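You operate a simulated robot arm through the tools that you are given. There is no shell and no other tool. Be economical: measure what you need, move in short steps, check, and stop when the job is done.

You are at the controls of a simulated robot arm. One attempt, no reset.

Task
Measure oil from the steel jug to about the yellow measuring cup's line and tip it into the grey tub.
Fine: jug and cup back where they stood.

Only the result counts: the job must be done as asked and must still hold three seconds after the hand-in. Knocking over, shifting, dropping, spilling or breaking anything else fails it.

Robot
A 6-joint arm with a two-finger parallel gripper, fixed in place. Base frame: the origin is at the foot of the arm, x ahead of it, y to its left, z up; the work surface is at about z = 0.85. Readings come in m, rad, newtons and seconds.
With the tool pointing down near the work surface it reaches from about 0.24 to 0.64 m from the base axis. Its first joint turns from -1.152 to 1.152 rad. Payload 2.7 kg.
The tool frame sits at the grasp point between the pads (the TCP): z along the fingers, y along the line on which they close. The tips reach 0.023 m beyond it. Largest opening 0.094 m; finger width 0.038, thickness 0.01; the body of the gripper, 0.054 by 0.096 m, starts 0.039 m behind the TCP.
Orientation is told as [roll, pitch, yaw] about the base's x, y, z axes, in that order, counted from this pose: with the fingers straight down and closing along the base's y, the tool's x points along the base's -x, its y along +y and its z along -z.

Tools
- The arm moves only by the tool arm_command. Its argument "increments" is text: rows parted by semicolons, each of 7 numbers parted by spaces: the shift along the tool's x, y, z in m, then the turn, a rotation vector about the tool's x, y, z in rad, then the closure, from 0 (fully open) to 1 (shut). In form: x y z wx wy wz grip; .... A call has 1 to 20 rows; each row is the pose to reach, as a shift and turn from the pose commanded when the call began, along the tool's axes at that moment. A row lasts 0.2 s, in which the tool goes at most 0.05 m and 0.15 rad; a call with a longer step from one row to the next is refused whole, and so is a gripper value outside its range. A pose out of reach is approached as far as the arm can. The call stops where the force on the tool passes 40 N (or 10 N more than at its start, if that is more) or the arm is blocked; 0.2 s more then pass. Each finger travels about 0.045 m/s and halts on what it meets, pressing with about 23 N; the grip force reading is that of the motor and also rises with nothing between the fingers. The clock runs only during rows and for 0.2 s after the last one: add rows that repeat a pose to give the fingers time. It gives the time, the measured TCP pose, the force on the tool (base axes), the opening and the grip force at its end, in the units of the frame above (readings bear some noise).
- Cameras (640 x 400 px; columns grow to the right, rows downward): "scene" is fixed at [0.0734, -0.4234, 1.4193]; the picture's right is [0.82, -0.57, 0.00], its down [-0.24, -0.34, -0.91] and it looks along [0.52, 0.75, -0.42] (base axes); focal length 309 px, centre (320, 200). "wrist" rides on the gripper at [0.086, 0.016, -0.074] in the tool frame; the picture's right is [-0.18, 0.98, 0.00], its down [-0.58, -0.11, -0.81] and it looks along [-0.79, -0.15, 0.59] (tool axes); focal length 243 px, centre (320, 200).
- snapshot(camera): a new picture of that camera. The clock stands still meanwhile.
- pixel_to_xyz(camera, pixels): for up to 12 pixels [column, row] of the newest picture of that camera ("zoom" is the newest enlarged one), the place [x, y, z] in the base frame of the surface seen there, good to about 0.002 m. The clock stands still meanwhile.
- zoom(camera, box): a new picture of the part [left, top, right, bottom] of that camera's present view, enlarged. The clock stands still meanwhile.
- job_done(): hands the job in; it is judged then, once.

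Work in short steps. Measure before you move; look again where a grasp or a placing could have gone wrong, and mend it. You have 80 turns and 46 pictures in all, those below and enlarged ones among them. Open the gripper and draw the arm clear of the work before you hand the job in, unless the task says otherwise; then end with one line.

The tools are called after "Call:" as a command line: name --argument value ..., lists and objects as JSON in quotes. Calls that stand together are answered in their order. arm_command: Moves the arm, as the interface text tells. Its arguments: {"type":"object","properties":{"increments":{"type":"string"}},"required":["increments"]} The other tools are called the same way: snapshot (camera) takes a picture; pixel_to_xyz (camera, pixels) gives the place of the surface under pixels of a picture; zoom (camera, box) takes an enlarged picture of a part of a camera's view; job_done () hands the job in.

At the start:

```text
time_s: 0.0
eef_pos: [0.3492, 0.0796, 1.2856]
ee_rot: [-0.001, 0.0, 0.001]
wrist_force: [0.0, -1.0, 0.1]
width: 0.094
gripper_force: 0.0
```

scene: 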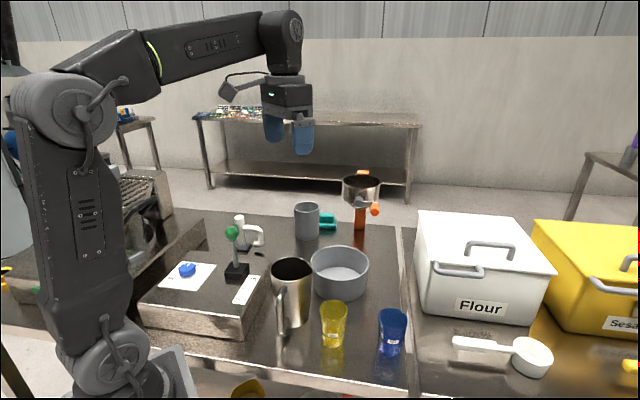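
wrist: 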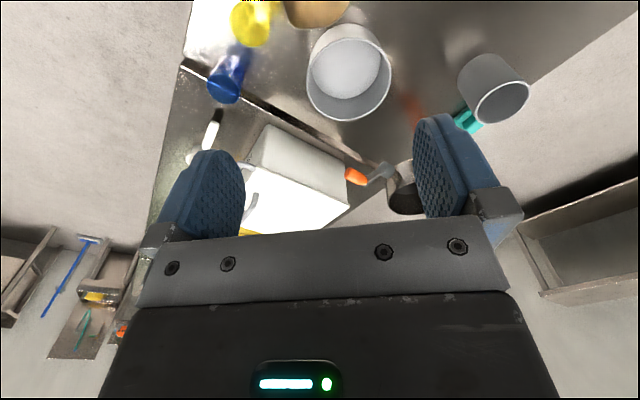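

The scene shows the steel jug near (290,290), the yellow cup near (333,323), the blue cup near (391,330) and the grey tub near (340,272). I'll enlarge that area to see the details.

Call:
zoom --camera "scene" --box '[220, 220, 420, 390]'

```text
2.35 times, centred on (320, 305) of scene
```

zoom: 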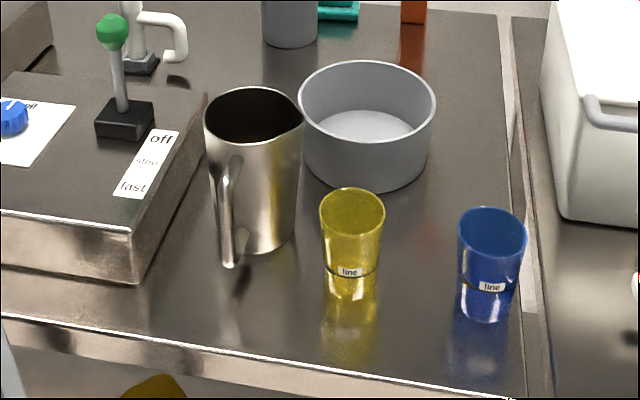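

Now I measure the jug rim, handle, cup, tub and line in the enlarged picture.

Call:
pixel_to_xyz --camera "zoom" --pixels '[[206, 122], [301, 122], [250, 88], [250, 143], [228, 158], [230, 262], [270, 250], [222, 210], [303, 112], [280, 92], [240, 150], [255, 120]]'

Call:
pixel_to_xyz --camera "zoom" --pixels '[[321, 212], [384, 212], [352, 190], [352, 236], [350, 272], [350, 299], [352, 215], [300, 105], [434, 105], [366, 62], [366, 146], [366, 125]]'

Call:
pixel_to_xyz --camera "zoom" --pixels '[[459, 232], [524, 232], [490, 209], [490, 257], [488, 320], [262, 20], [318, 20], [112, 30], [150, 110], [200, 100], [135, 280], [366, 188]]'

```text
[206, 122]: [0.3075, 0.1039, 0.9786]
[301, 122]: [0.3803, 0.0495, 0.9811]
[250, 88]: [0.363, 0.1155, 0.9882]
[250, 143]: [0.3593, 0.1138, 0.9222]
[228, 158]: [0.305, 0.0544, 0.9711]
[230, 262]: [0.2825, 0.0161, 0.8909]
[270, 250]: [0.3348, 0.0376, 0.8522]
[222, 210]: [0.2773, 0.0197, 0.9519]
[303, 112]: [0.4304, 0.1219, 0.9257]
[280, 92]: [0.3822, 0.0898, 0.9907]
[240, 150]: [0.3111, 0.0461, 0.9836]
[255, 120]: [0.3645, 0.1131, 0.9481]
```

```text
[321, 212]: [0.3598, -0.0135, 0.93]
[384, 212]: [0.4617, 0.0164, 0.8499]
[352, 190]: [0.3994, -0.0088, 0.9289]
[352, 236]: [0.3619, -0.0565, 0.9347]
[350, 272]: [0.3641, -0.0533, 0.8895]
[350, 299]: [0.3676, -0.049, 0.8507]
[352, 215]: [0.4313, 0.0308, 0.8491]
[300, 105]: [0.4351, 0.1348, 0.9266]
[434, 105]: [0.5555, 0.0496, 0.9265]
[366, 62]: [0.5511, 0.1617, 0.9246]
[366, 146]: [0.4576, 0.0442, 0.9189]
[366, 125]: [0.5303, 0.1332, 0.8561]
```

```text
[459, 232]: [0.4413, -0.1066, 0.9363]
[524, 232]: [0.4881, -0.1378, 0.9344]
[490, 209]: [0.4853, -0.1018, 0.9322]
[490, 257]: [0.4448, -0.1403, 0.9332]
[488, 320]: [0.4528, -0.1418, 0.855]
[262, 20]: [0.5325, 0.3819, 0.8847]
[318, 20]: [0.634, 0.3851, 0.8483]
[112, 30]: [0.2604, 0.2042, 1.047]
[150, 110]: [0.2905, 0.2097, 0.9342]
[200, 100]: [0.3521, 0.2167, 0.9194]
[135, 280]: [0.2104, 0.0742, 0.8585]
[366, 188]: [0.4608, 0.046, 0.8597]
```

The jug centre is near (0.344,0.080) with its handle toward (0.28,0.018). The cup is near (0.38,-0.032) with its line at z≈0.89, and the tub is near (0.495,0.092). I tilt the wrist camera downward and draw back to look into the jug.

Call:
arm_command --increments "0.02 0 0 0 0.12 0 0; 0.04 0 0 0 0.24 0 0; 0.06 0 0 0 0.36 0 0; 0.06 0 0 0 0.45 0 0; 0.06 0 0 0 0.45 0 0"

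Call:
snapshot --camera "wrist"

```text
time_s: 1.2
eef_pos: [0.2822, 0.0827, 1.2408]
ee_rot: [0.002, 0.448, 0.0]
wrist_force: [-0.3, -0.6, 0.8]
width: 0.0941
gripper_force: 0.1
out of reach, approached as far as the arm can: row 3, 4, 5
```

```text
42 pictures are left
```

wrist: 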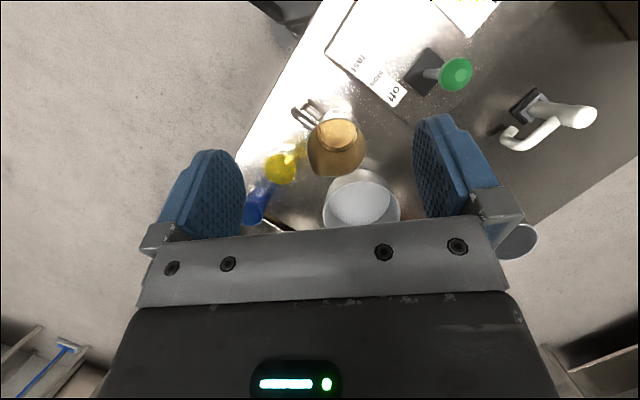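

Jug seen at (335,145) with oil inside and handle at (307,113). Let me enlarge it.

Call:
zoom --camera "wrist" --box '[240, 80, 416, 230]'

```text
2.67 times, centred on (328, 155) of wrist
```

zoom: 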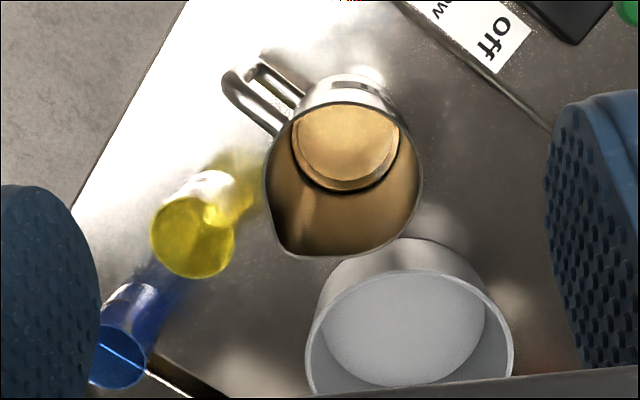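

The jug's spout is at (283,245), a quarter turn from the handle. I measure rim, handle and oil surface here.

Call:
pixel_to_xyz --camera "zoom" --pixels '[[284, 248], [266, 190], [420, 190], [345, 103], [226, 82], [235, 75], [255, 105], [270, 125], [263, 64], [285, 80], [228, 95], [345, 150]]'

Call:
zoom --camera "scene" --box '[255, 245, 345, 340]'

```text
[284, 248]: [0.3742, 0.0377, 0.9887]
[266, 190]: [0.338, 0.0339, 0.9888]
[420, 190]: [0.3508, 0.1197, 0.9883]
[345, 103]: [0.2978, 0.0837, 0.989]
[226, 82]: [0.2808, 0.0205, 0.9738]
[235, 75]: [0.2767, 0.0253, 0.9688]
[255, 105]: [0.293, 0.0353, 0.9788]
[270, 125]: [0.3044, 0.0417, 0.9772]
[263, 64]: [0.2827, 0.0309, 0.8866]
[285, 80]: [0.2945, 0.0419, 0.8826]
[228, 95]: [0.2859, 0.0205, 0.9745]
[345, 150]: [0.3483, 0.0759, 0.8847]
```

```text
4.21 times, centred on (300, 292) of scene
```

zoom: 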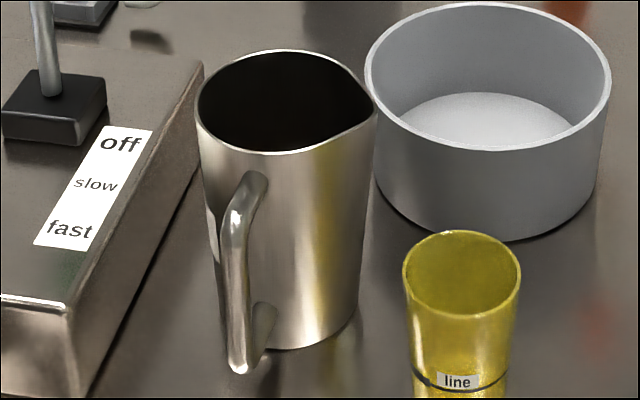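

The handle is a vertical bar about 1 cm thick at about (0.281,0.0205), z 0.885–0.97. The spout points along about −48°. I'll grip the handle from above, then pour with a roll. First I return to the neutral pose and test with the gripper empty whether that roll is reachable.

Call:
arm_command --increments "-0.016 -0.028 0.015 0 -0.112 0 0; -0.031 -0.055 0.03 0 -0.225 0 0; -0.047 -0.083 0.045 0 -0.337 0 0; -0.062 -0.11 0.059 0 -0.448 0 0; -0.062 -0.11 0.059 0 -0.448 0 0"

```text
time_s: 2.4
eef_pos: [0.3115, -0.0276, 1.1613]
ee_rot: [0.001, 0.0, -0.001]
wrist_force: [-0.1, 0.0, 0.2]
width: 0.0942
gripper_force: 0.1
```

I'm at the neutral pose. Now the empty roll test, 1.5 rad about tool −x while descending to z≈1.06.

Call:
arm_command --increments "0 0 0.01 -0.14 0 0 0; 0 0 0.02 -0.28 0 0 0; 0 0 0.03 -0.42 0 0 0; 0 0 0.04 -0.56 0 0 0; 0 0 0.05 -0.7 0 0 0; 0 0 0.06 -0.84 0 0 0; 0 0 0.07 -0.98 0 0 0; 0 0 0.08 -1.12 0 0 0; 0 0 0.09 -1.26 0 0 0; 0 0 0.1 -1.4 0 0 0; 0 0 0.1 -1.5 0 0 0; 0 0 0.1 -1.5 0 0 0"

Call:
snapshot --camera "scene"

```text
time_s: 5.0
eef_pos: [0.3119, -0.0269, 1.0594]
ee_rot: [1.501, 0.003, 0.0]
wrist_force: [0.8, 0.8, 0.7]
width: 0.0941
gripper_force: 0.1
```

```text
39 pictures are left
```

scene: 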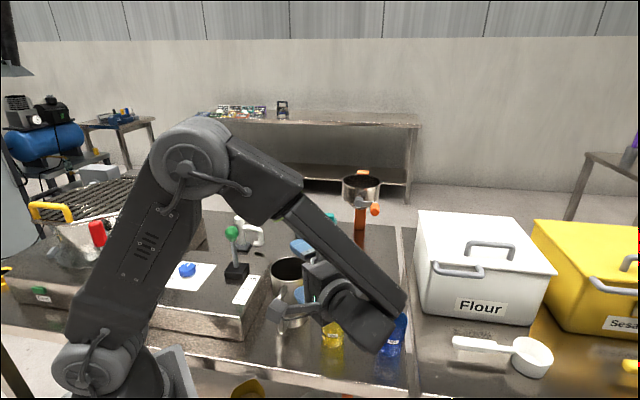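

The roll works at z=1.06. I check how low the wrist link hangs, near (370,350), relative to the cups.

Call:
pixel_to_xyz --camera "scene" --pixels '[[372, 350], [395, 318], [400, 295], [350, 325], [338, 330], [275, 315], [355, 300]]'

```text
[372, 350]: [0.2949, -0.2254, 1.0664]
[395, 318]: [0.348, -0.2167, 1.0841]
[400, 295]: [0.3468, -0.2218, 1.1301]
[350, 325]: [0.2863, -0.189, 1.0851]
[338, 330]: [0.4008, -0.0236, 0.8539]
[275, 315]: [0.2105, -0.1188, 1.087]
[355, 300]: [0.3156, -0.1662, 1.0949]
```

The wrist stays well above the cups. I roll back while rising, to hover over the handle at z≈1.12.

Call:
arm_command --increments "0 0 0 0.14 0 0 0; 0 0.01 0 0.28 0 0 0; 0 0.02 0 0.42 0 0 0; 0 0.03 0 0.56 0 0 0; 0 0.04 0 0.7 0 0 0; 0 0.05 0 0.84 0 0 0; 0.005 0.06 0.005 0.98 0 0 0; 0.01 0.063 0.01 1.12 0 0 0; 0.02 0.063 0.02 1.26 0 0 0; 0.026 0.063 0.03 1.4 0 0 0; 0.032 0.063 0.043 1.5 0 0 0; 0.032 0.063 0.043 1.5 0 0 0"

```text
time_s: 7.6
eef_pos: [0.281, 0.0193, 1.1216]
ee_rot: [-0.001, 0.001, 0.001]
wrist_force: [0.9, 0.5, -0.6]
width: 0.0941
gripper_force: 0.1
```

Hovering over the handle. I turn the tool by yaw +0.74 so the fingers close along the spout direction, then look.

Call:
arm_command --increments "0 0 0 0 0 -0.14 0; 0 0 0.01 0 0 -0.28 0; 0 0 0.02 0 0 -0.42 0; 0 0 0.03 0 0 -0.56 0; 0 0 0.04 0 0 -0.7 0; 0 0 0.05 0 0 -0.74 0; 0 0 0.05 0 0 -0.74 0"

Call:
snapshot --camera "wrist"

Call:
zoom --camera "scene" --box '[210, 200, 370, 350]'

```text
time_s: 9.2
eef_pos: [0.2819, 0.0191, 1.0697]
ee_rot: [0.001, 0.002, 0.743]
wrist_force: [-0.6, -0.1, -0.8]
width: 0.0942
gripper_force: 0.1
```

```text
38 pictures are left
```

wrist: 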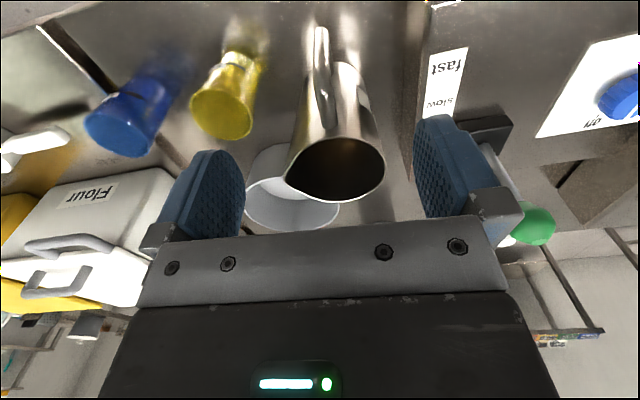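

```text
2.67 times, centred on (290, 275) of scene
```

zoom: 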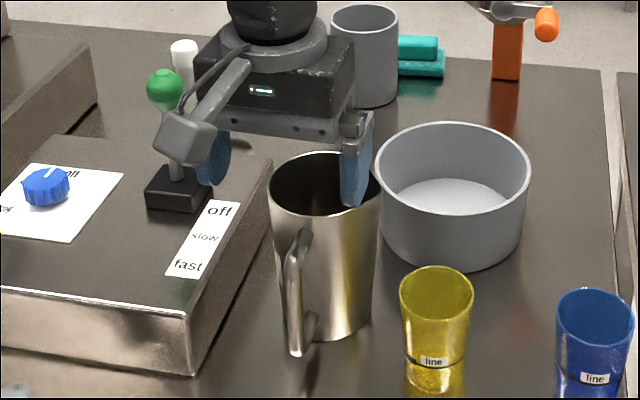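

The handle bar appears in the wrist view at about (320,30–120). I measure it and its upper bend.

Call:
pixel_to_xyz --camera "wrist" --pixels '[[321, 32], [321, 45], [320, 60], [320, 75], [322, 95], [327, 115], [314, 60], [327, 60], [300, 186], [335, 170], [378, 180]]'

Call:
zoom --camera "wrist" --box '[260, 10, 420, 210]'

```text
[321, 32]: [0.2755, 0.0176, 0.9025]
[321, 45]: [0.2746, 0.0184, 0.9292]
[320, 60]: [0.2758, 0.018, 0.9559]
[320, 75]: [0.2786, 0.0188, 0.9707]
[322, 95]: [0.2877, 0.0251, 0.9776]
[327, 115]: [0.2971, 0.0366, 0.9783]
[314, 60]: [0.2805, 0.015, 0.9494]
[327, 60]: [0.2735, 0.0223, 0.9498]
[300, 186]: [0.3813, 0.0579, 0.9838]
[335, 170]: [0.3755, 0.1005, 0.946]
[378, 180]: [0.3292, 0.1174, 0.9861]
```

```text
2.00 times, centred on (340, 110) of wrist
```

zoom: 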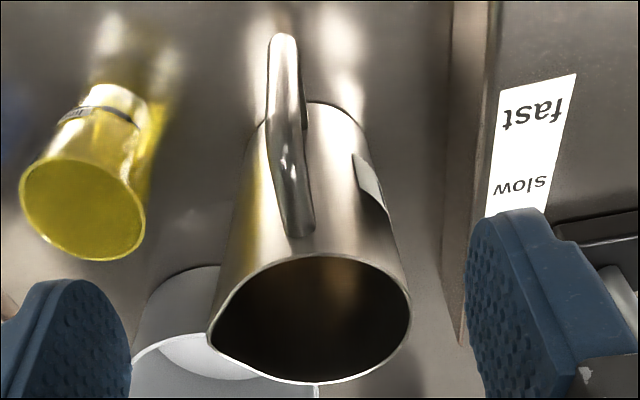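

Bar centre is about (0.2787,0.0214), with the upper arm at z≈0.973. I descend so the pads cover the bend, at TCP (0.2847,0.0267,0.955), leaving the gripper open.

Call:
arm_command --increments "-0.0036 0.0018 0.035 0 0 0 0; -0.0072 0.0037 0.07 0 0 0 0; -0.0072 0.0037 0.095 0 0 0 0; -0.0072 0.0037 0.1147 0 0 0 0; -0.0072 0.0037 0.1147 0 0 0 0"

Call:
snapshot --camera "wrist"

```text
time_s: 10.4
eef_pos: [0.2836, 0.0269, 0.9532]
ee_rot: [0.002, 0.002, 0.74]
wrist_force: [-0.2, 0.1, 1.0]
width: 0.094
gripper_force: 0.1
```

```text
35 pictures are left
```

wrist: 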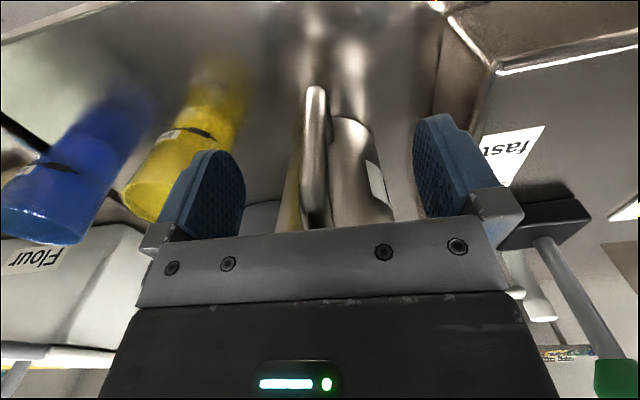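

The handle sits between the fingers. I close them and allow time.

Call:
arm_command --increments "0 0 0 0 0 0 0.5; 0 0 0 0 0 0 0.8; 0 0 0 0 0 0 1; 0 0 0 0 0 0 1; 0 0 0 0 0 0 1; 0 0 0 0 0 0 1; 0 0 0 0 0 0 1"

Call:
zoom --camera "scene" --box '[210, 200, 370, 350]'

```text
time_s: 12.0
eef_pos: [0.2833, 0.0263, 0.9561]
ee_rot: [0.002, 0.003, 0.74]
wrist_force: [-0.1, -2.2, 0.3]
width: 0.0136
gripper_force: 23.1
```

```text
2.67 times, centred on (290, 275) of scene
```

zoom: 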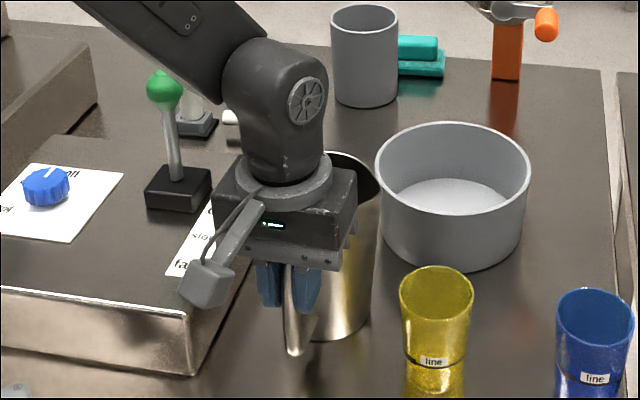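

Gripped, width 0.0136. I lift 3 cm and check for sag.

Call:
arm_command --increments "0 0 -0.01 0 0 0 1; 0 0 -0.02 0 0 0 1; 0 0 -0.03 0 0 0 1; 0 0 -0.03 0 0 0 1; 0 0 -0.03 0 0 0 1"

Call:
zoom --camera "scene" --box '[210, 200, 370, 350]'

```text
time_s: 13.2
eef_pos: [0.2843, 0.0267, 0.9847]
ee_rot: [0.002, 0.0, 0.74]
wrist_force: [0.0, 0.4, -2.9]
width: 0.0132
gripper_force: 22.6
```

```text
2.67 times, centred on (290, 275) of scene
```

zoom: 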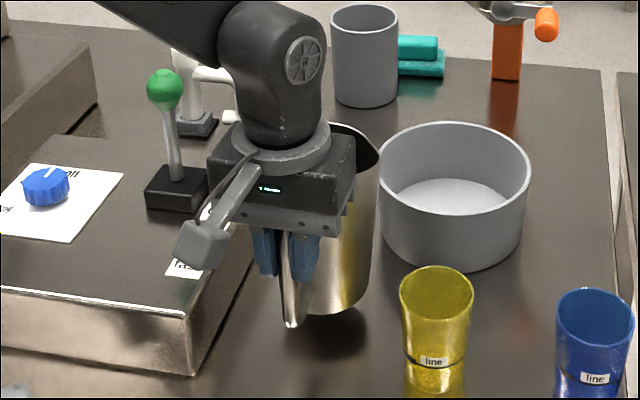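

The jug is up and level, weighing about 0.3 kg. I re-measure the cup's rim in this picture for the pouring position.

Call:
pixel_to_xyz --camera "zoom" --pixels '[[401, 292], [472, 292], [410, 276], [462, 275], [437, 267], [420, 315], [455, 315], [437, 319], [433, 361], [433, 375], [305, 330], [350, 310]]'

```text
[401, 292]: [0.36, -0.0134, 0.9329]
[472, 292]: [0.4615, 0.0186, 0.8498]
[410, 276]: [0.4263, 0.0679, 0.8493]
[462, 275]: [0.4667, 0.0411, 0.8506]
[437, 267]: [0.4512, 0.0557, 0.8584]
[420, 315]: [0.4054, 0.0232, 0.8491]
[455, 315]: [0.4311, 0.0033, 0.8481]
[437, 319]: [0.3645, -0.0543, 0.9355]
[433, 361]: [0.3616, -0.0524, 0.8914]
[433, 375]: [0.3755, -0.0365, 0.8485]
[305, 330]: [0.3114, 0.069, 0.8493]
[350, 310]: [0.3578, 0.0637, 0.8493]
```

Cup centre is about (0.381,-0.030), rim z 0.934. I lift the jug to z≈1.12, then yaw back to 0 so the spout points along −y.

Call:
arm_command --increments "0 0 -0.03 0 0 0 1; 0 0 -0.06 0 0 0 1; 0 0 -0.09 0 0 0 1; 0 0 -0.12 0 0 0 1; 0 0 -0.135 0 0 0 1; 0 0 -0.135 0 0 0.08 1; 0 0 -0.135 0 0 0.18 1; -0.003 -0.003 -0.135 0 0 0.28 1; -0.005 -0.005 -0.135 0 0 0.38 1; -0.008 -0.008 -0.135 0 0 0.48 1; -0.01 -0.01 -0.135 0 0 0.58 1; -0.0133 -0.0121 -0.135 0 0 0.68 1; -0.0133 -0.0121 -0.135 0 0 0.74 1; -0.0133 -0.0121 -0.135 0 0 0.74 1; -0.0133 -0.0121 -0.135 0 0 0.74 1"

Call:
snapshot --camera "scene"

```text
time_s: 16.4
eef_pos: [0.3018, 0.0265, 1.1206]
ee_rot: [-0.001, 0.001, 0.0]
wrist_force: [-0.5, 0.6, -1.4]
width: 0.0136
gripper_force: 22.9
```

```text
32 pictures are left
```

scene: 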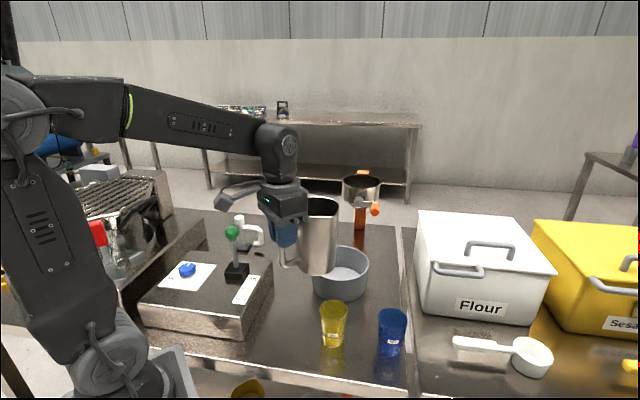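

Spout now faces −y. I tilt to 1.05 rad (before any oil should flow) at z≈1.06, with the spout above the cup.

Call:
arm_command --increments "0 0 0.005 -0.1 0 0 1; 0 0 0.01 -0.2 0 0 1; 0 0 0.015 -0.3 0 0 1; 0 0 0.02 -0.4 0 0 1; 0 0 0.025 -0.5 0 0 1; 0 0 0.03 -0.6 0 0 1; 0 0 0.04 -0.7 0 0 1; 0 0 0.05 -0.8 0 0 1; 0 0 0.06 -0.88 0 0 1; 0 0 0.06 -0.96 0 0 1; 0 0 0.06 -1.02 0 0 1; 0 0 0.06 -1.05 0 0 1; 0 0 0.06 -1.05 0 0 1"

Call:
zoom --camera "scene" --box '[240, 200, 440, 370]'

```text
time_s: 19.2
eef_pos: [0.3022, 0.0277, 1.0601]
ee_rot: [1.051, 0.001, 0.001]
wrist_force: [-0.1, -0.5, -2.5]
width: 0.014
gripper_force: 22.7
```

```text
2.35 times, centred on (340, 285) of scene
```

zoom: 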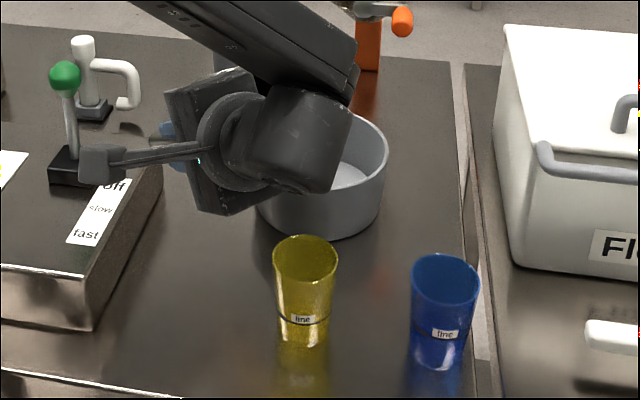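

The cup is visible but the jug is hidden by the gripper. I check the wrist view for the spout position.

Call:
snapshot --camera "wrist"

```text
30 pictures are left
```

wrist: 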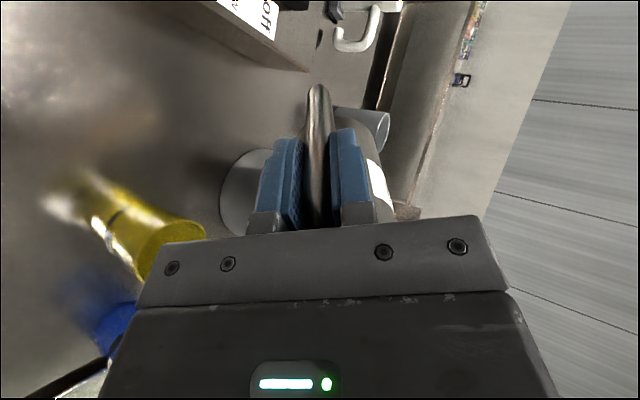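

Handle alignment holds. I descend so the spout is about 2 cm above the cup and tilt to 1.15.

Call:
arm_command --increments "0 -0.015 0.007 0 0 0 1; 0 -0.03 0.014 0 0 0 1; 0 -0.045 0.021 0 0 0 1; 0 -0.0558 0.0274 -0.03 0 0 1; 0 -0.0558 0.0274 -0.06 0 0 1; 0 -0.0558 0.0274 -0.1 0 0 1; 0 -0.0558 0.0274 -0.1 0 0 1; 0 -0.0558 0.0274 -0.1 0 0 1"

Call:
snapshot --camera "scene"

```text
time_s: 21.0
eef_pos: [0.302, 0.0236, 0.9978]
ee_rot: [1.149, 0.002, 0.0]
wrist_force: [0.3, 0.2, -2.2]
width: 0.0137
gripper_force: 22.8
```

```text
29 pictures are left
```

scene: 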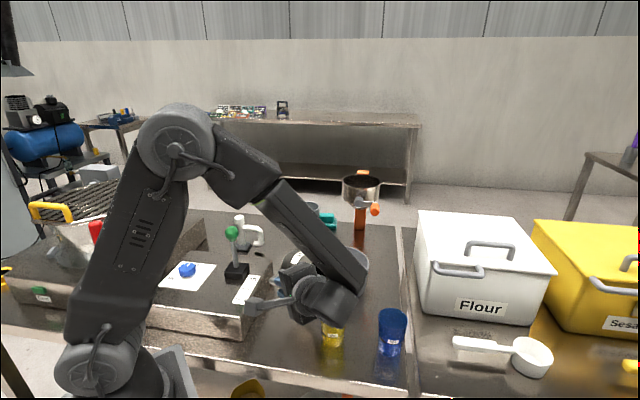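

Tilt 1.15, no oil in the cup yet as far as can be seen at (332,340). I tilt to 1.22 and look closely.

Call:
arm_command --increments "0 0 0 -0.03 0 0 1; 0 0 0 -0.05 0 0 1; 0 0 0 -0.07 0 0 1; 0 0 0 -0.07 0 0 1; 0 0 0 -0.07 0 0 1"

Call:
zoom --camera "scene" --box '[290, 300, 380, 370]'

```text
time_s: 22.2
eef_pos: [0.301, 0.0241, 0.999]
ee_rot: [1.221, 0.002, 0.0]
wrist_force: [0.4, 0.5, -3.3]
width: 0.0138
gripper_force: 23.0
```

```text
5.71 times, centred on (335, 335) of scene
```

zoom: 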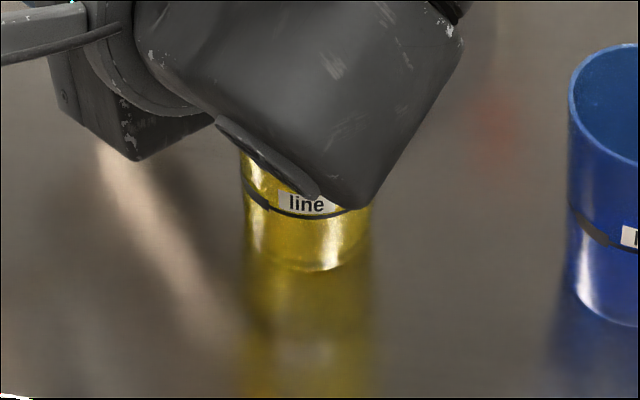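

The cup below the line is visible and appears empty. I tilt to 1.28.

Call:
arm_command --increments "0 0 0 -0.03 0 0 1; 0 0 0 -0.06 0 0 1; 0 0 0 -0.06 0 0 1; 0 0 0 -0.06 0 0 1"

Call:
zoom --camera "scene" --box '[290, 300, 380, 370]'

```text
time_s: 23.2
eef_pos: [0.3012, 0.0239, 0.9978]
ee_rot: [1.281, 0.001, -0.001]
wrist_force: [-0.1, -0.6, -1.2]
width: 0.0139
gripper_force: 22.8
```

```text
5.71 times, centred on (335, 335) of scene
```

zoom: 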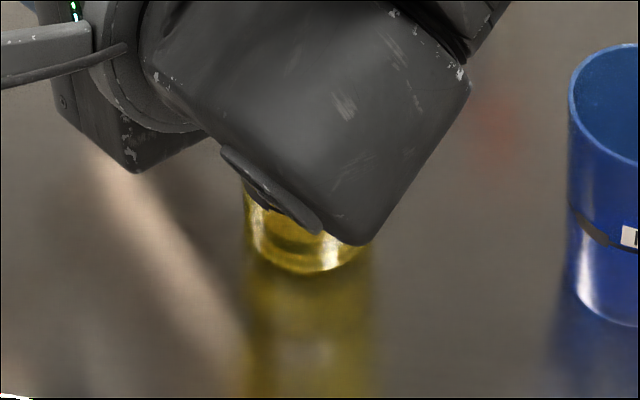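

There's a new darker feature at the cup's bottom (290,235), so some oil may be in, but the line is now hidden. I check whether the wrist camera sees the cup better.

Call:
zoom --camera "wrist" --box '[0, 60, 320, 260]'

```text
2.00 times, centred on (160, 160) of wrist
```

zoom: 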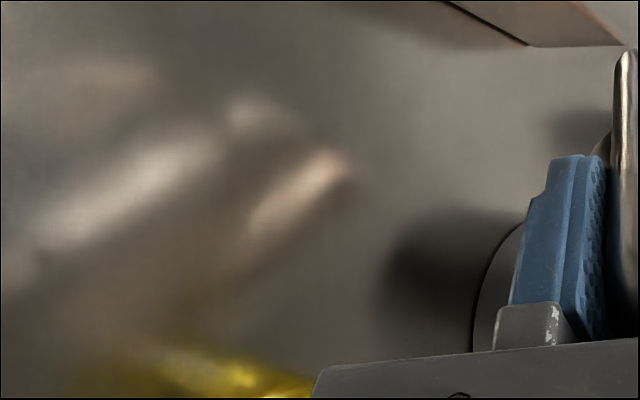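

That view doesn't help. I tilt back to 1.05, which stops the flow and uncovers the cup, and check the level.

Call:
arm_command --increments "0 0 0 0.1 0 0 1; 0 0 0 0.2 0 0 1; 0 0 0 0.23 0 0 1; 0 0 0 0.23 0 0 1; 0 0 0 0.23 0 0 1"

Call:
zoom --camera "scene" --box '[290, 300, 380, 370]'

```text
time_s: 24.4
eef_pos: [0.3008, 0.023, 0.9985]
ee_rot: [1.049, 0.002, 0.001]
wrist_force: [-0.1, -0.8, -2.2]
width: 0.0138
gripper_force: 22.6
```

```text
5.71 times, centred on (335, 335) of scene
```

zoom: 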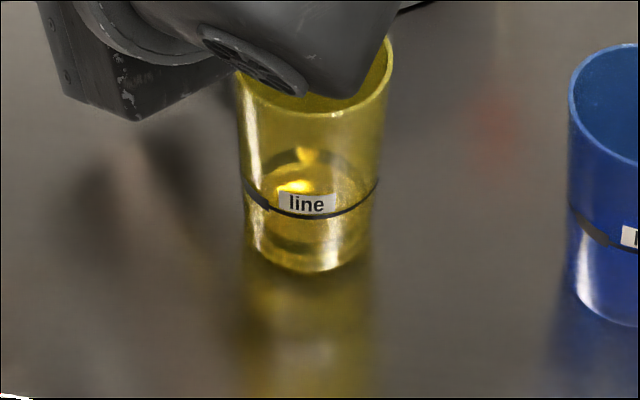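

Oil is in the cup and its surface seems somewhat below the line. I enlarge further.

Call:
zoom --camera "scene" --box '[317, 310, 353, 352]'

```text
9.52 times, centred on (335, 331) of scene
```

zoom: 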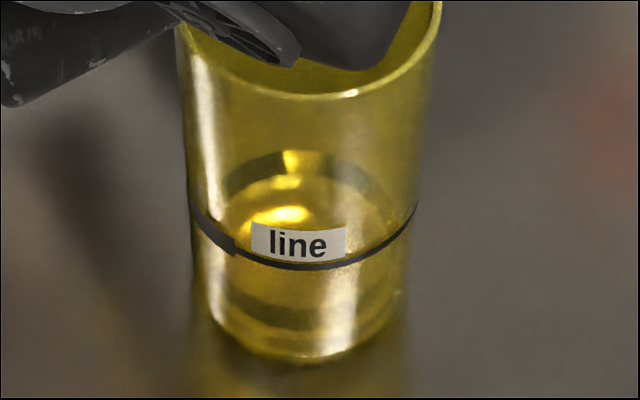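

I query depths at points inside the cup to find the oil surface height.

Call:
pixel_to_xyz --camera "zoom" --pixels '[[300, 130], [290, 168], [290, 183], [280, 213], [350, 200], [370, 180], [225, 180], [300, 290], [300, 315], [310, 345], [300, 266], [250, 230]]'

```text
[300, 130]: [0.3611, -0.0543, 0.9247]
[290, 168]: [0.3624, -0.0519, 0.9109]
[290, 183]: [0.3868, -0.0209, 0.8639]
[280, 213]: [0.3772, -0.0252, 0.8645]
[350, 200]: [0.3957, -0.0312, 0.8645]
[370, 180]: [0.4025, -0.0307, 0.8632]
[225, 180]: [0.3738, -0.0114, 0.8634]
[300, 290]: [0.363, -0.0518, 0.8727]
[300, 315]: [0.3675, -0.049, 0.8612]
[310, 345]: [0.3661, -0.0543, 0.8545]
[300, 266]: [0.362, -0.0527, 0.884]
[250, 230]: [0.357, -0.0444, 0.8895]
```

Oil surface is at z≈0.864 and the line at ≈0.885, with the inner bottom at ≈0.853, so it's about a third full. I pour a pulse at tilt 1.32 and return to check.

Call:
arm_command --increments "0 0 0 -0.1 0 0 1; 0 0 0 -0.2 0 0 1; 0 0 0 -0.25 0 0 1; 0 0 0 -0.27 0 0 1; 0 0 0 -0.27 0 0 1; 0 0 0 -0.27 0 0 1; 0 0 0 -0.2 0 0 1; 0 0 0 -0.1 0 0 1; 0 0 0 0 0 0 1; 0 0 0 0 0 0 1; 0 0 0 0 0 0 1"

Call:
zoom --camera "scene" --box '[317, 310, 353, 352]'

Call:
pixel_to_xyz --camera "zoom" --pixels '[[290, 155], [290, 168], [290, 183], [280, 213], [350, 200], [370, 180], [225, 180], [340, 150], [320, 125]]'

```text
time_s: 26.8
eef_pos: [0.3016, 0.0237, 0.9982]
ee_rot: [1.05, 0.001, -0.001]
wrist_force: [-0.8, -0.9, -2.4]
width: 0.0139
gripper_force: 22.9
```

```text
9.52 times, centred on (335, 331) of scene
```

zoom: 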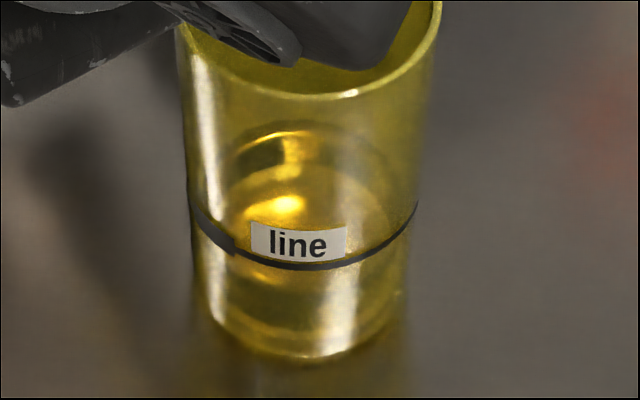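

```text
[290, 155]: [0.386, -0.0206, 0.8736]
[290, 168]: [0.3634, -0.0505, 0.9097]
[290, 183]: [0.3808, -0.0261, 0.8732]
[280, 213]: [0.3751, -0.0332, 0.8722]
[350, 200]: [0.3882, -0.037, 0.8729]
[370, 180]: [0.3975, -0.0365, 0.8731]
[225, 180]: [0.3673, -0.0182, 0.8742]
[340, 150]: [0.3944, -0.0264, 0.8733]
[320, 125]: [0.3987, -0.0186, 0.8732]
```

Level is now 0.873. I measure the line band itself and pour another pulse, tilt 1.36.

Call:
pixel_to_xyz --camera "zoom" --pixels '[[290, 267], [320, 267], [360, 257], [400, 226], [220, 240], [200, 218]]'

Call:
arm_command --increments "0 0 0 -0.1 0 0 1; 0 0 0 -0.2 0 0 1; 0 0 0 -0.28 0 0 1; 0 0 0 -0.31 0 0 1; 0 0 0 -0.31 0 0 1; 0 0 0 -0.31 0 0 1; 0 0 0 -0.2 0 0 1; 0 0 0 -0.1 0 0 1; 0 0 0 0 0 0 1; 0 0 0 0 0 0 1; 0 0 0 0 0 0 1"

Call:
zoom --camera "scene" --box '[317, 310, 353, 352]'

Call:
pixel_to_xyz --camera "zoom" --pixels '[[290, 155], [290, 183], [280, 213], [350, 200], [370, 180], [225, 180], [340, 150], [320, 125]]'

```text
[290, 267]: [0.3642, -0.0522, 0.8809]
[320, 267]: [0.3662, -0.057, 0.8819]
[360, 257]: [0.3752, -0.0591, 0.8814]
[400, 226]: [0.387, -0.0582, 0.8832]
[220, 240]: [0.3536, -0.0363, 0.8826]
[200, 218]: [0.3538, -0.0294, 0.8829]
```

```text
time_s: 29.2
eef_pos: [0.3012, 0.0229, 0.9991]
ee_rot: [1.049, 0.003, 0.0]
wrist_force: [-0.4, -0.5, -2.4]
width: 0.0136
gripper_force: 22.6
```

```text
9.52 times, centred on (335, 331) of scene
```

zoom: 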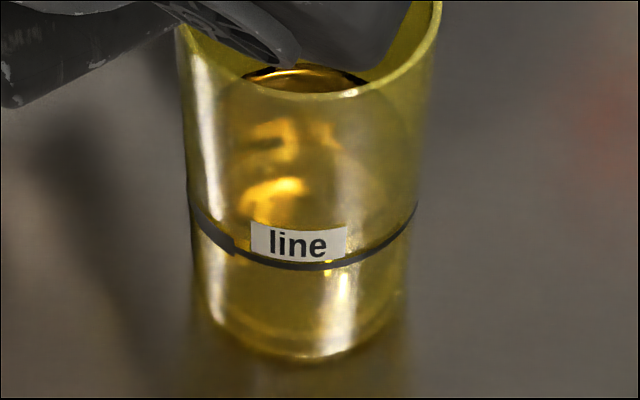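

```text
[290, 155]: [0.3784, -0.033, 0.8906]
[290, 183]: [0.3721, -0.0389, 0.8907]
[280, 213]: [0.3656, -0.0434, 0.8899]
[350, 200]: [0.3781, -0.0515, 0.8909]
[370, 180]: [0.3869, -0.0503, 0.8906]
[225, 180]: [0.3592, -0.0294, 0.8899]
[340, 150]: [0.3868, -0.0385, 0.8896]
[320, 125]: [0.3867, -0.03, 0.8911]
```

Level is now 0.8905 and the line 0.882, so it's about 30% too full. I'll return the jug to its spot, then tip the excess from the cup back into the jug. First I rise and bring the jug upright.

Call:
arm_command --increments "0 0.03 -0.017 0 0 0 1; 0 0.06 -0.034 0.05 0 0 1; 0 0.09 -0.051 0.13 0 0 1; 0 0.105 -0.06 0.22 0 0 1; 0 0.105 -0.06 0.32 0 0 1; 0 0.105 -0.06 0.42 0 0 1; 0 0.105 -0.06 0.52 0 0 1; 0 0.105 -0.06 0.62 0 0 1; 0 0.105 -0.06 0.72 0 0 1; 0 0.105 -0.06 0.82 0 0 1; 0 0.105 -0.06 0.92 0 0 1; 0 0.105 -0.06 1 0 0 1; 0 0.105 -0.06 1.05 0 0 1; 0 0.105 -0.06 1.05 0 0 1"

```text
time_s: 32.2
eef_pos: [0.3022, 0.0225, 1.1196]
ee_rot: [-0.002, 0.002, 0.0]
wrist_force: [-0.5, -0.1, -1.9]
width: 0.0136
gripper_force: 22.8
```

Upright. I turn back to yaw 0.74 over the jug's old place.

Call:
arm_command --increments "0.005 0.001 0 0 0 -0.1 1; 0.01 0.002 0 0 0 -0.2 1; 0.015 0.003 0 0 0 -0.3 1; 0.0187 0.004 0 0 0 -0.4 1; 0.0187 0.004 0 0 0 -0.5 1; 0.0187 0.004 0 0 0 -0.6 1; 0.0187 0.004 0 0 0 -0.7 1; 0.0187 0.004 0 0 0 -0.74 1; 0.0187 0.004 0.04 0 0 -0.74 1; 0.0187 0.004 0.08 0 0 -0.74 1; 0.0187 0.004 0.12 0 0 -0.74 1; 0.0187 0.004 0.14 0 0 -0.74 1; 0.0187 0.004 0.14 0 0 -0.74 1"

Call:
zoom --camera "scene" --box '[210, 200, 370, 350]'

```text
time_s: 35.0
eef_pos: [0.2824, 0.0274, 0.979]
ee_rot: [0.001, 0.002, 0.741]
wrist_force: [-0.5, 0.3, -1.9]
width: 0.0138
gripper_force: 22.7
```

```text
2.67 times, centred on (290, 275) of scene
```

zoom: 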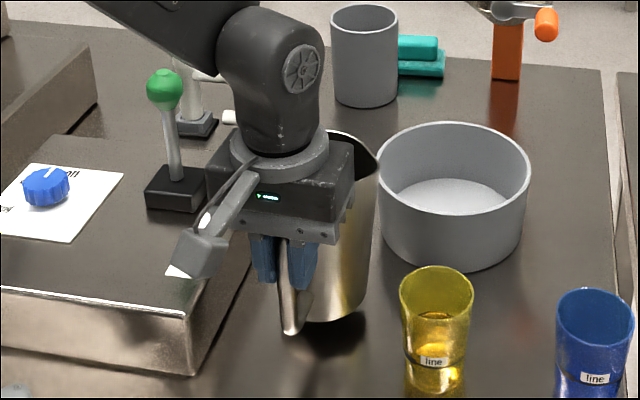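

Back over the old place, and the jug is level. I lower the remaining ~2.4 cm slowly.

Call:
arm_command --increments "0 0 0.01 0 0 0 1; 0 0 0.017 0 0 0 1; 0 0 0.021 0 0 0 1; 0 0 0.023 0 0 0 1; 0 0 0.0245 0 0 0 1; 0 0 0.0245 0 0 0 1"

```text
time_s: 36.4
eef_pos: [0.2823, 0.0269, 0.9552]
ee_rot: [-0.001, 0.0, 0.74]
wrist_force: [-2.3, -2.4, 14.9]
width: 0.014
gripper_force: 22.9
```

The jug touches the table (15 N). I ease up 1 mm and open the gripper.

Call:
arm_command --increments "0 0 -0.001 0 0 0 1; 0 0 -0.001 0 0 0 0.7; 0 0 -0.001 0 0 0 0.4; 0 0 -0.001 0 0 0 0.2; 0 0 -0.001 0 0 0 0.2; 0 0 -0.001 0 0 0 0.2; 0 0 -0.001 0 0 0 0.2"

Call:
arm_command --increments "0.003 0 -0.03 0 0 0 0.2; 0.003 0 -0.07 0 0 0 0.2; 0.003 0 -0.11 0 0 0 0.1; 0.003 0 -0.14 0 0 0 0; 0.003 0 -0.14 0 0 0 0"

Call:
zoom --camera "scene" --box '[210, 200, 370, 350]'

```text
time_s: 38.0
eef_pos: [0.282, 0.0277, 0.9557]
ee_rot: [0.003, 0.002, 0.74]
wrist_force: [-1.1, 0.3, -0.3]
width: 0.0752
gripper_force: 0.1
```

```text
time_s: 39.2
eef_pos: [0.2801, 0.0253, 1.0956]
ee_rot: [0.001, 0.002, 0.739]
wrist_force: [-0.3, -1.2, -0.5]
width: 0.0939
gripper_force: 0.0
```

```text
2.67 times, centred on (290, 275) of scene
```

zoom: 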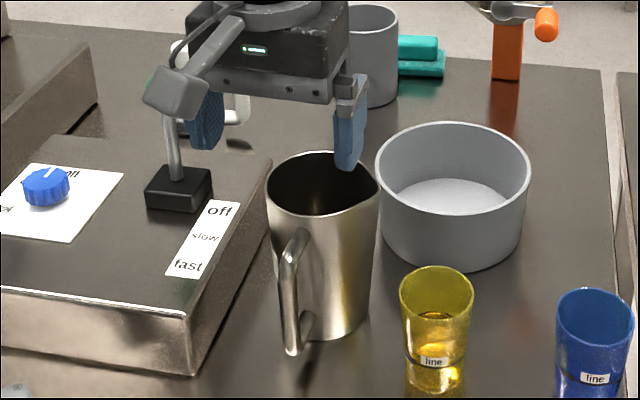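

The jug stands where it was. I move above the cup at z≈1.15 and try turning to yaw −2.09, so the camera is on the upper side when tipping.

Call:
arm_command --increments "0 -0.02 -0.02 0 0 0.15 0; 0 -0.04 -0.055 0 0 0.3 0; 0 -0.06 -0.055 0 0 0.45 0; -0.01 -0.08 -0.055 0 0 0.6 0; -0.02 -0.1 -0.055 0 0 0.75 0; -0.03 -0.108 -0.055 0 0 0.9 0; -0.0374 -0.1087 -0.055 0 0 1.05 0; -0.0374 -0.1087 -0.055 0 0 1.2 0; -0.0374 -0.1087 -0.055 0 0 1.35 0; -0.0374 -0.1087 -0.055 0 0 1.5 0; -0.0374 -0.1087 -0.055 0 0 1.65 0; -0.0374 -0.1087 -0.055 0 0 1.8 0; -0.0374 -0.1087 -0.055 0 0 1.95 0; -0.0374 -0.1087 -0.055 0 0 2.1 0; -0.0374 -0.1087 -0.055 0 0 2.25 0; -0.0374 -0.1087 -0.055 0 0 2.4 0; -0.0374 -0.1087 -0.055 0 0 2.55 0; -0.0374 -0.1087 -0.055 0 0 2.7 0; -0.0374 -0.1087 -0.055 0 0 2.83 0; -0.0374 -0.1087 -0.055 0 0 2.83 0"

```text
time_s: 43.4
eef_pos: [0.3827, -0.0295, 1.1496]
ee_rot: [-0.003, -0.003, -2.092]
wrist_force: [-0.1, 0.6, 0.3]
width: 0.094
gripper_force: 0.0
```

Yaw −2.09 is reachable. Before grasping the full cup I test the tipping pose over the tub with the gripper empty.

Call:
arm_command --increments "0.02 0.005 0 0 0.13 0 0; 0.04 0.01 0 0 0.26 0 0; 0.06 0.015 0 0 0.39 0 0; 0.08 0.02 0 0 0.52 0 0; 0.1 0.025 0 0 0.65 0 0; 0.12 0.03 0 0 0.78 0 0; 0.14 0.033 0 0 0.91 0 0; 0.162 0.036 0 0 1.04 0 0; 0.162 0.036 0.01 0 1.17 0 0; 0.162 0.036 0.02 0 1.3 0 0; 0.162 0.036 0.03 0 1.43 0 0; 0.162 0.036 0.03 0 1.56 0 0; 0.162 0.036 0.03 0 1.69 0 0; 0.162 0.036 0.03 0 1.85 0 0; 0.162 0.036 0.03 0 1.85 0 0"

```text
refused: row 14 steps farther than a row can; nothing moved
```

The last rotation step was too big (0.16 rad), so I adjust it.

Call:
arm_command --increments "0.02 0.005 0 0 0.13 0 0; 0.04 0.01 0 0 0.26 0 0; 0.06 0.015 0 0 0.39 0 0; 0.08 0.02 0 0 0.52 0 0; 0.1 0.025 0 0 0.65 0 0; 0.12 0.03 0 0 0.78 0 0; 0.14 0.033 0 0 0.91 0 0; 0.162 0.036 0 0 1.04 0 0; 0.162 0.036 0.01 0 1.17 0 0; 0.162 0.036 0.02 0 1.3 0 0; 0.162 0.036 0.03 0 1.43 0 0; 0.162 0.036 0.03 0 1.56 0 0; 0.162 0.036 0.03 0 1.7 0 0; 0.162 0.036 0.03 0 1.84 0 0; 0.162 0.036 0.03 0 1.84 0 0"

Call:
snapshot --camera "scene"

```text
time_s: 46.6
eef_pos: [0.494, 0.0925, 1.1217]
ee_rot: [-3.135, 1.3, 1.056]
wrist_force: [-0.1, -0.5, -0.6]
width: 0.0936
gripper_force: 0.1
```

```text
19 pictures are left
```

scene: 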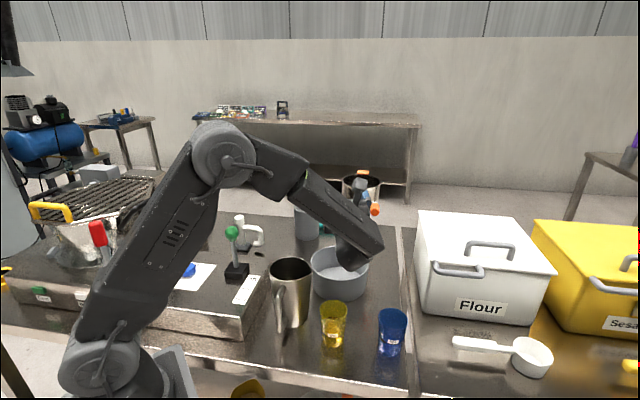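

The tipping pose is reachable. I go back upright above the cup.

Call:
arm_command --increments "0.006 -0.003 -0.011 0 -0.14 0 0; 0.011 -0.005 -0.022 0 -0.28 0 0; 0.016 -0.008 -0.033 0 -0.42 0 0; 0.021 -0.01 -0.044 0 -0.56 0 0; 0.027 -0.013 -0.055 0 -0.7 0 0; 0.032 -0.016 -0.066 0 -0.84 0 0; 0.037 -0.018 -0.077 0 -0.98 0 0; 0.042 -0.021 -0.088 0 -1.12 0 0; 0.048 -0.024 -0.099 0 -1.26 0 0; 0.054 -0.027 -0.11 0 -1.4 0 0; 0.06 -0.03 -0.123 0 -1.54 0 0; 0.066 -0.033 -0.136 0 -1.68 0 0; 0.072 -0.036 -0.148 0 -1.82 0 0; 0.072 -0.036 -0.148 0 -1.84 0 0; 0.072 -0.036 -0.148 0 -1.84 0 0"

Call:
zoom --camera "scene" --box '[250, 240, 410, 360]'

```text
time_s: 49.8
eef_pos: [0.3823, -0.0294, 1.151]
ee_rot: [0.0, -0.003, -2.089]
wrist_force: [1.1, 0.2, -0.4]
width: 0.0941
gripper_force: 0.0
```

```text
3.33 times, centred on (330, 300) of scene
```

zoom: 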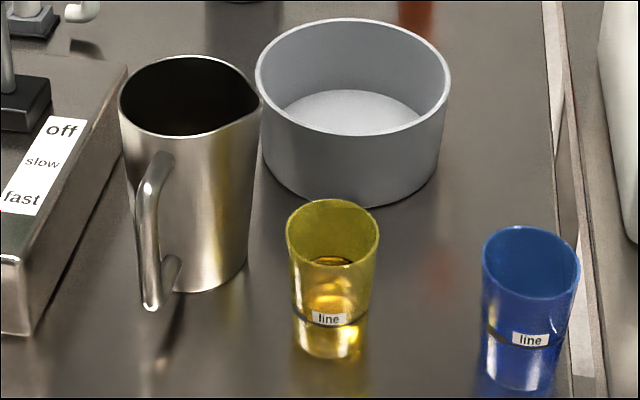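

Cup centre confirmed at (0.381,-0.029). I descend to TCP z≈0.92 with the gripper open.

Call:
arm_command --increments "-0.001 -0.001 0.045 0 0 0 0; -0.001 -0.001 0.09 0 0 0 0; -0.001 -0.001 0.135 0 0 0 0; -0.001 -0.001 0.175 0 0 0 0; -0.001 -0.001 0.205 0 0 0 0; -0.001 -0.001 0.23 0 0 0 0; -0.001 -0.001 0.23 0 0 0 0"

Call:
snapshot --camera "scene"

```text
time_s: 51.4
eef_pos: [0.381, -0.0294, 0.921]
ee_rot: [-0.002, -0.002, -2.091]
wrist_force: [-0.8, 0.5, 0.1]
width: 0.0939
gripper_force: 0.1
```

```text
17 pictures are left
```

scene: 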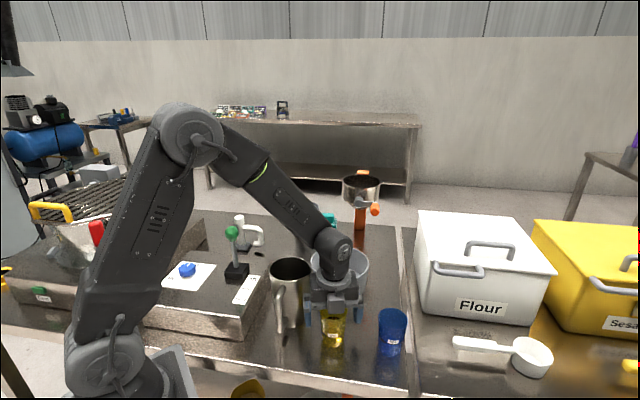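

Fingers straddle the cup. I close them on it.

Call:
arm_command --increments "0 0 0 0 0 0 0.3; 0 0 0 0 0 0 0.5; 0 0 0 0 0 0 0.6; 0 0 0 0 0 0 0.6; 0 0 0 0 0 0 0.6"

```text
time_s: 52.6
eef_pos: [0.3804, -0.0294, 0.9205]
ee_rot: [-0.004, -0.001, -2.091]
wrist_force: [0.7, -0.4, -0.4]
width: 0.0588
gripper_force: 22.5
```

Gripped, width 0.0588. I lift straight up to z≈1.09, then carry it level to beside and above the jug.

Call:
arm_command --increments "0 0 -0.015 0 0 0 0.6; 0 0 -0.04 0 0 0 0.6; 0 0 -0.075 0 0 0 0.6; 0 0 -0.11 0 0 0 0.6; 0 0 -0.145 0 0 0 0.6; 0 0 -0.17 0 0 0 0.6; 0.012 -0.011 -0.17 0 0 0 0.6; 0.03 -0.026 -0.17 0 0 0 0.6; 0.05 -0.044 -0.17 0 0 0 0.6; 0.07 -0.062 -0.17 0 0 0 0.6; 0.088 -0.078 -0.17 0 0 0 0.6; 0.0984 -0.0875 -0.17 0 0 0 0.6; 0.0984 -0.0875 -0.17 0 0 0 0.6; 0.0984 -0.0875 -0.17 0 0 0 0.6"

Call:
zoom --camera "scene" --box '[220, 180, 400, 340]'

```text
time_s: 55.6
eef_pos: [0.3523, 0.0993, 1.091]
ee_rot: [-0.004, -0.003, -2.092]
wrist_force: [-1.3, -0.2, -1.6]
width: 0.0586
gripper_force: 22.9
```

```text
2.50 times, centred on (310, 260) of scene
```

zoom: 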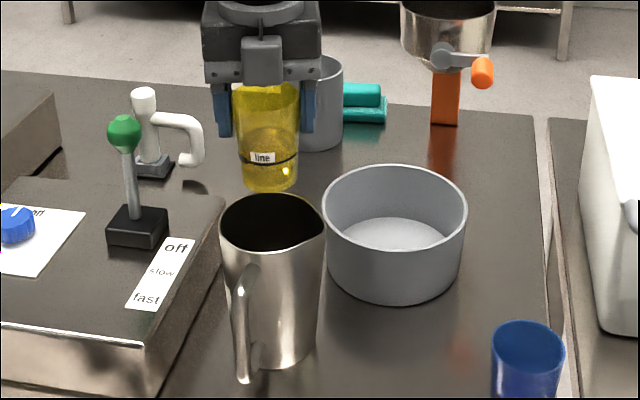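

There's a box on the gripper's front side at (262,60). I measure where it lies relative to the cup lip, since oil would pour on that side.

Call:
pixel_to_xyz --camera "zoom" --pixels '[[262, 45], [262, 75], [245, 78], [282, 78], [262, 83], [225, 75], [300, 72], [262, 100], [245, 93], [240, 40], [262, 130], [262, 157]]'

```text
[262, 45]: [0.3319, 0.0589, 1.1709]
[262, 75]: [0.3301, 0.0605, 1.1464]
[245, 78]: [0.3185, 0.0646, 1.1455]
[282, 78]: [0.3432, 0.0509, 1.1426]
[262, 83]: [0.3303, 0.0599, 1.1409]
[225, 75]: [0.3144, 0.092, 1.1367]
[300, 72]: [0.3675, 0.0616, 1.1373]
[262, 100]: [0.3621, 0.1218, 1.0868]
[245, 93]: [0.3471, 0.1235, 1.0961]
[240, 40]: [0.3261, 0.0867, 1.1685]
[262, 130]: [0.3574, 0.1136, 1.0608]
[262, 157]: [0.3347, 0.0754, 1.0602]
```

The box sits 4 cm beyond the lip when tipped, so the stream clears it. I lower to z≈1.05 while tipping to 1.0 rad, then do a brief 1.06 rad tip and come back upright.

Call:
arm_command --increments "0 0 0 0 0.1 0 0.6; 0 0 0 0 0.2 0 0.6; 0 0 0 0 0.3 0 0.6; 0 0 0 0 0.4 0 0.6; 0 0 0.005 0 0.5 0 0.6; 0 0 0.01 0 0.6 0 0.6; 0 0 0.015 0 0.7 0 0.6; 0 0 0.025 0 0.8 0 0.6; 0 0 0.035 0 0.9 0 0.6; 0 0 0.04 0 0.98 0 0.6; 0 0 0.04 0 1.03 0 0.6; 0 0 0.04 0 1.06 0 0.6; 0 0 0.04 0 1.06 0 0.6; 0 0 0.04 0 1.06 0 0.6"

Call:
zoom --camera "scene" --box '[220, 180, 400, 340]'

```text
time_s: 58.6
eef_pos: [0.3532, 0.0987, 1.0491]
ee_rot: [-0.004, 1.059, -2.093]
wrist_force: [0.0, 1.0, -1.8]
width: 0.0587
gripper_force: 22.8
```

```text
2.50 times, centred on (310, 260) of scene
```

zoom: 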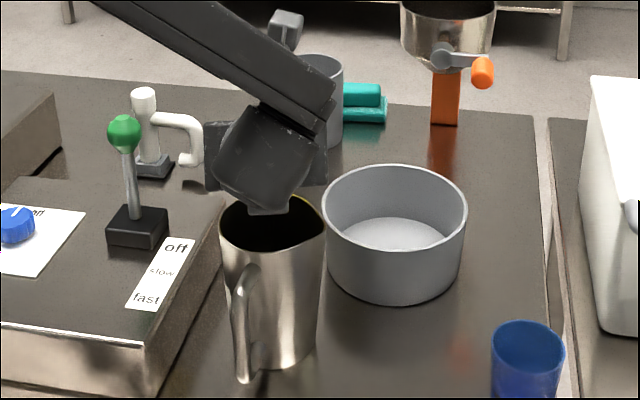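

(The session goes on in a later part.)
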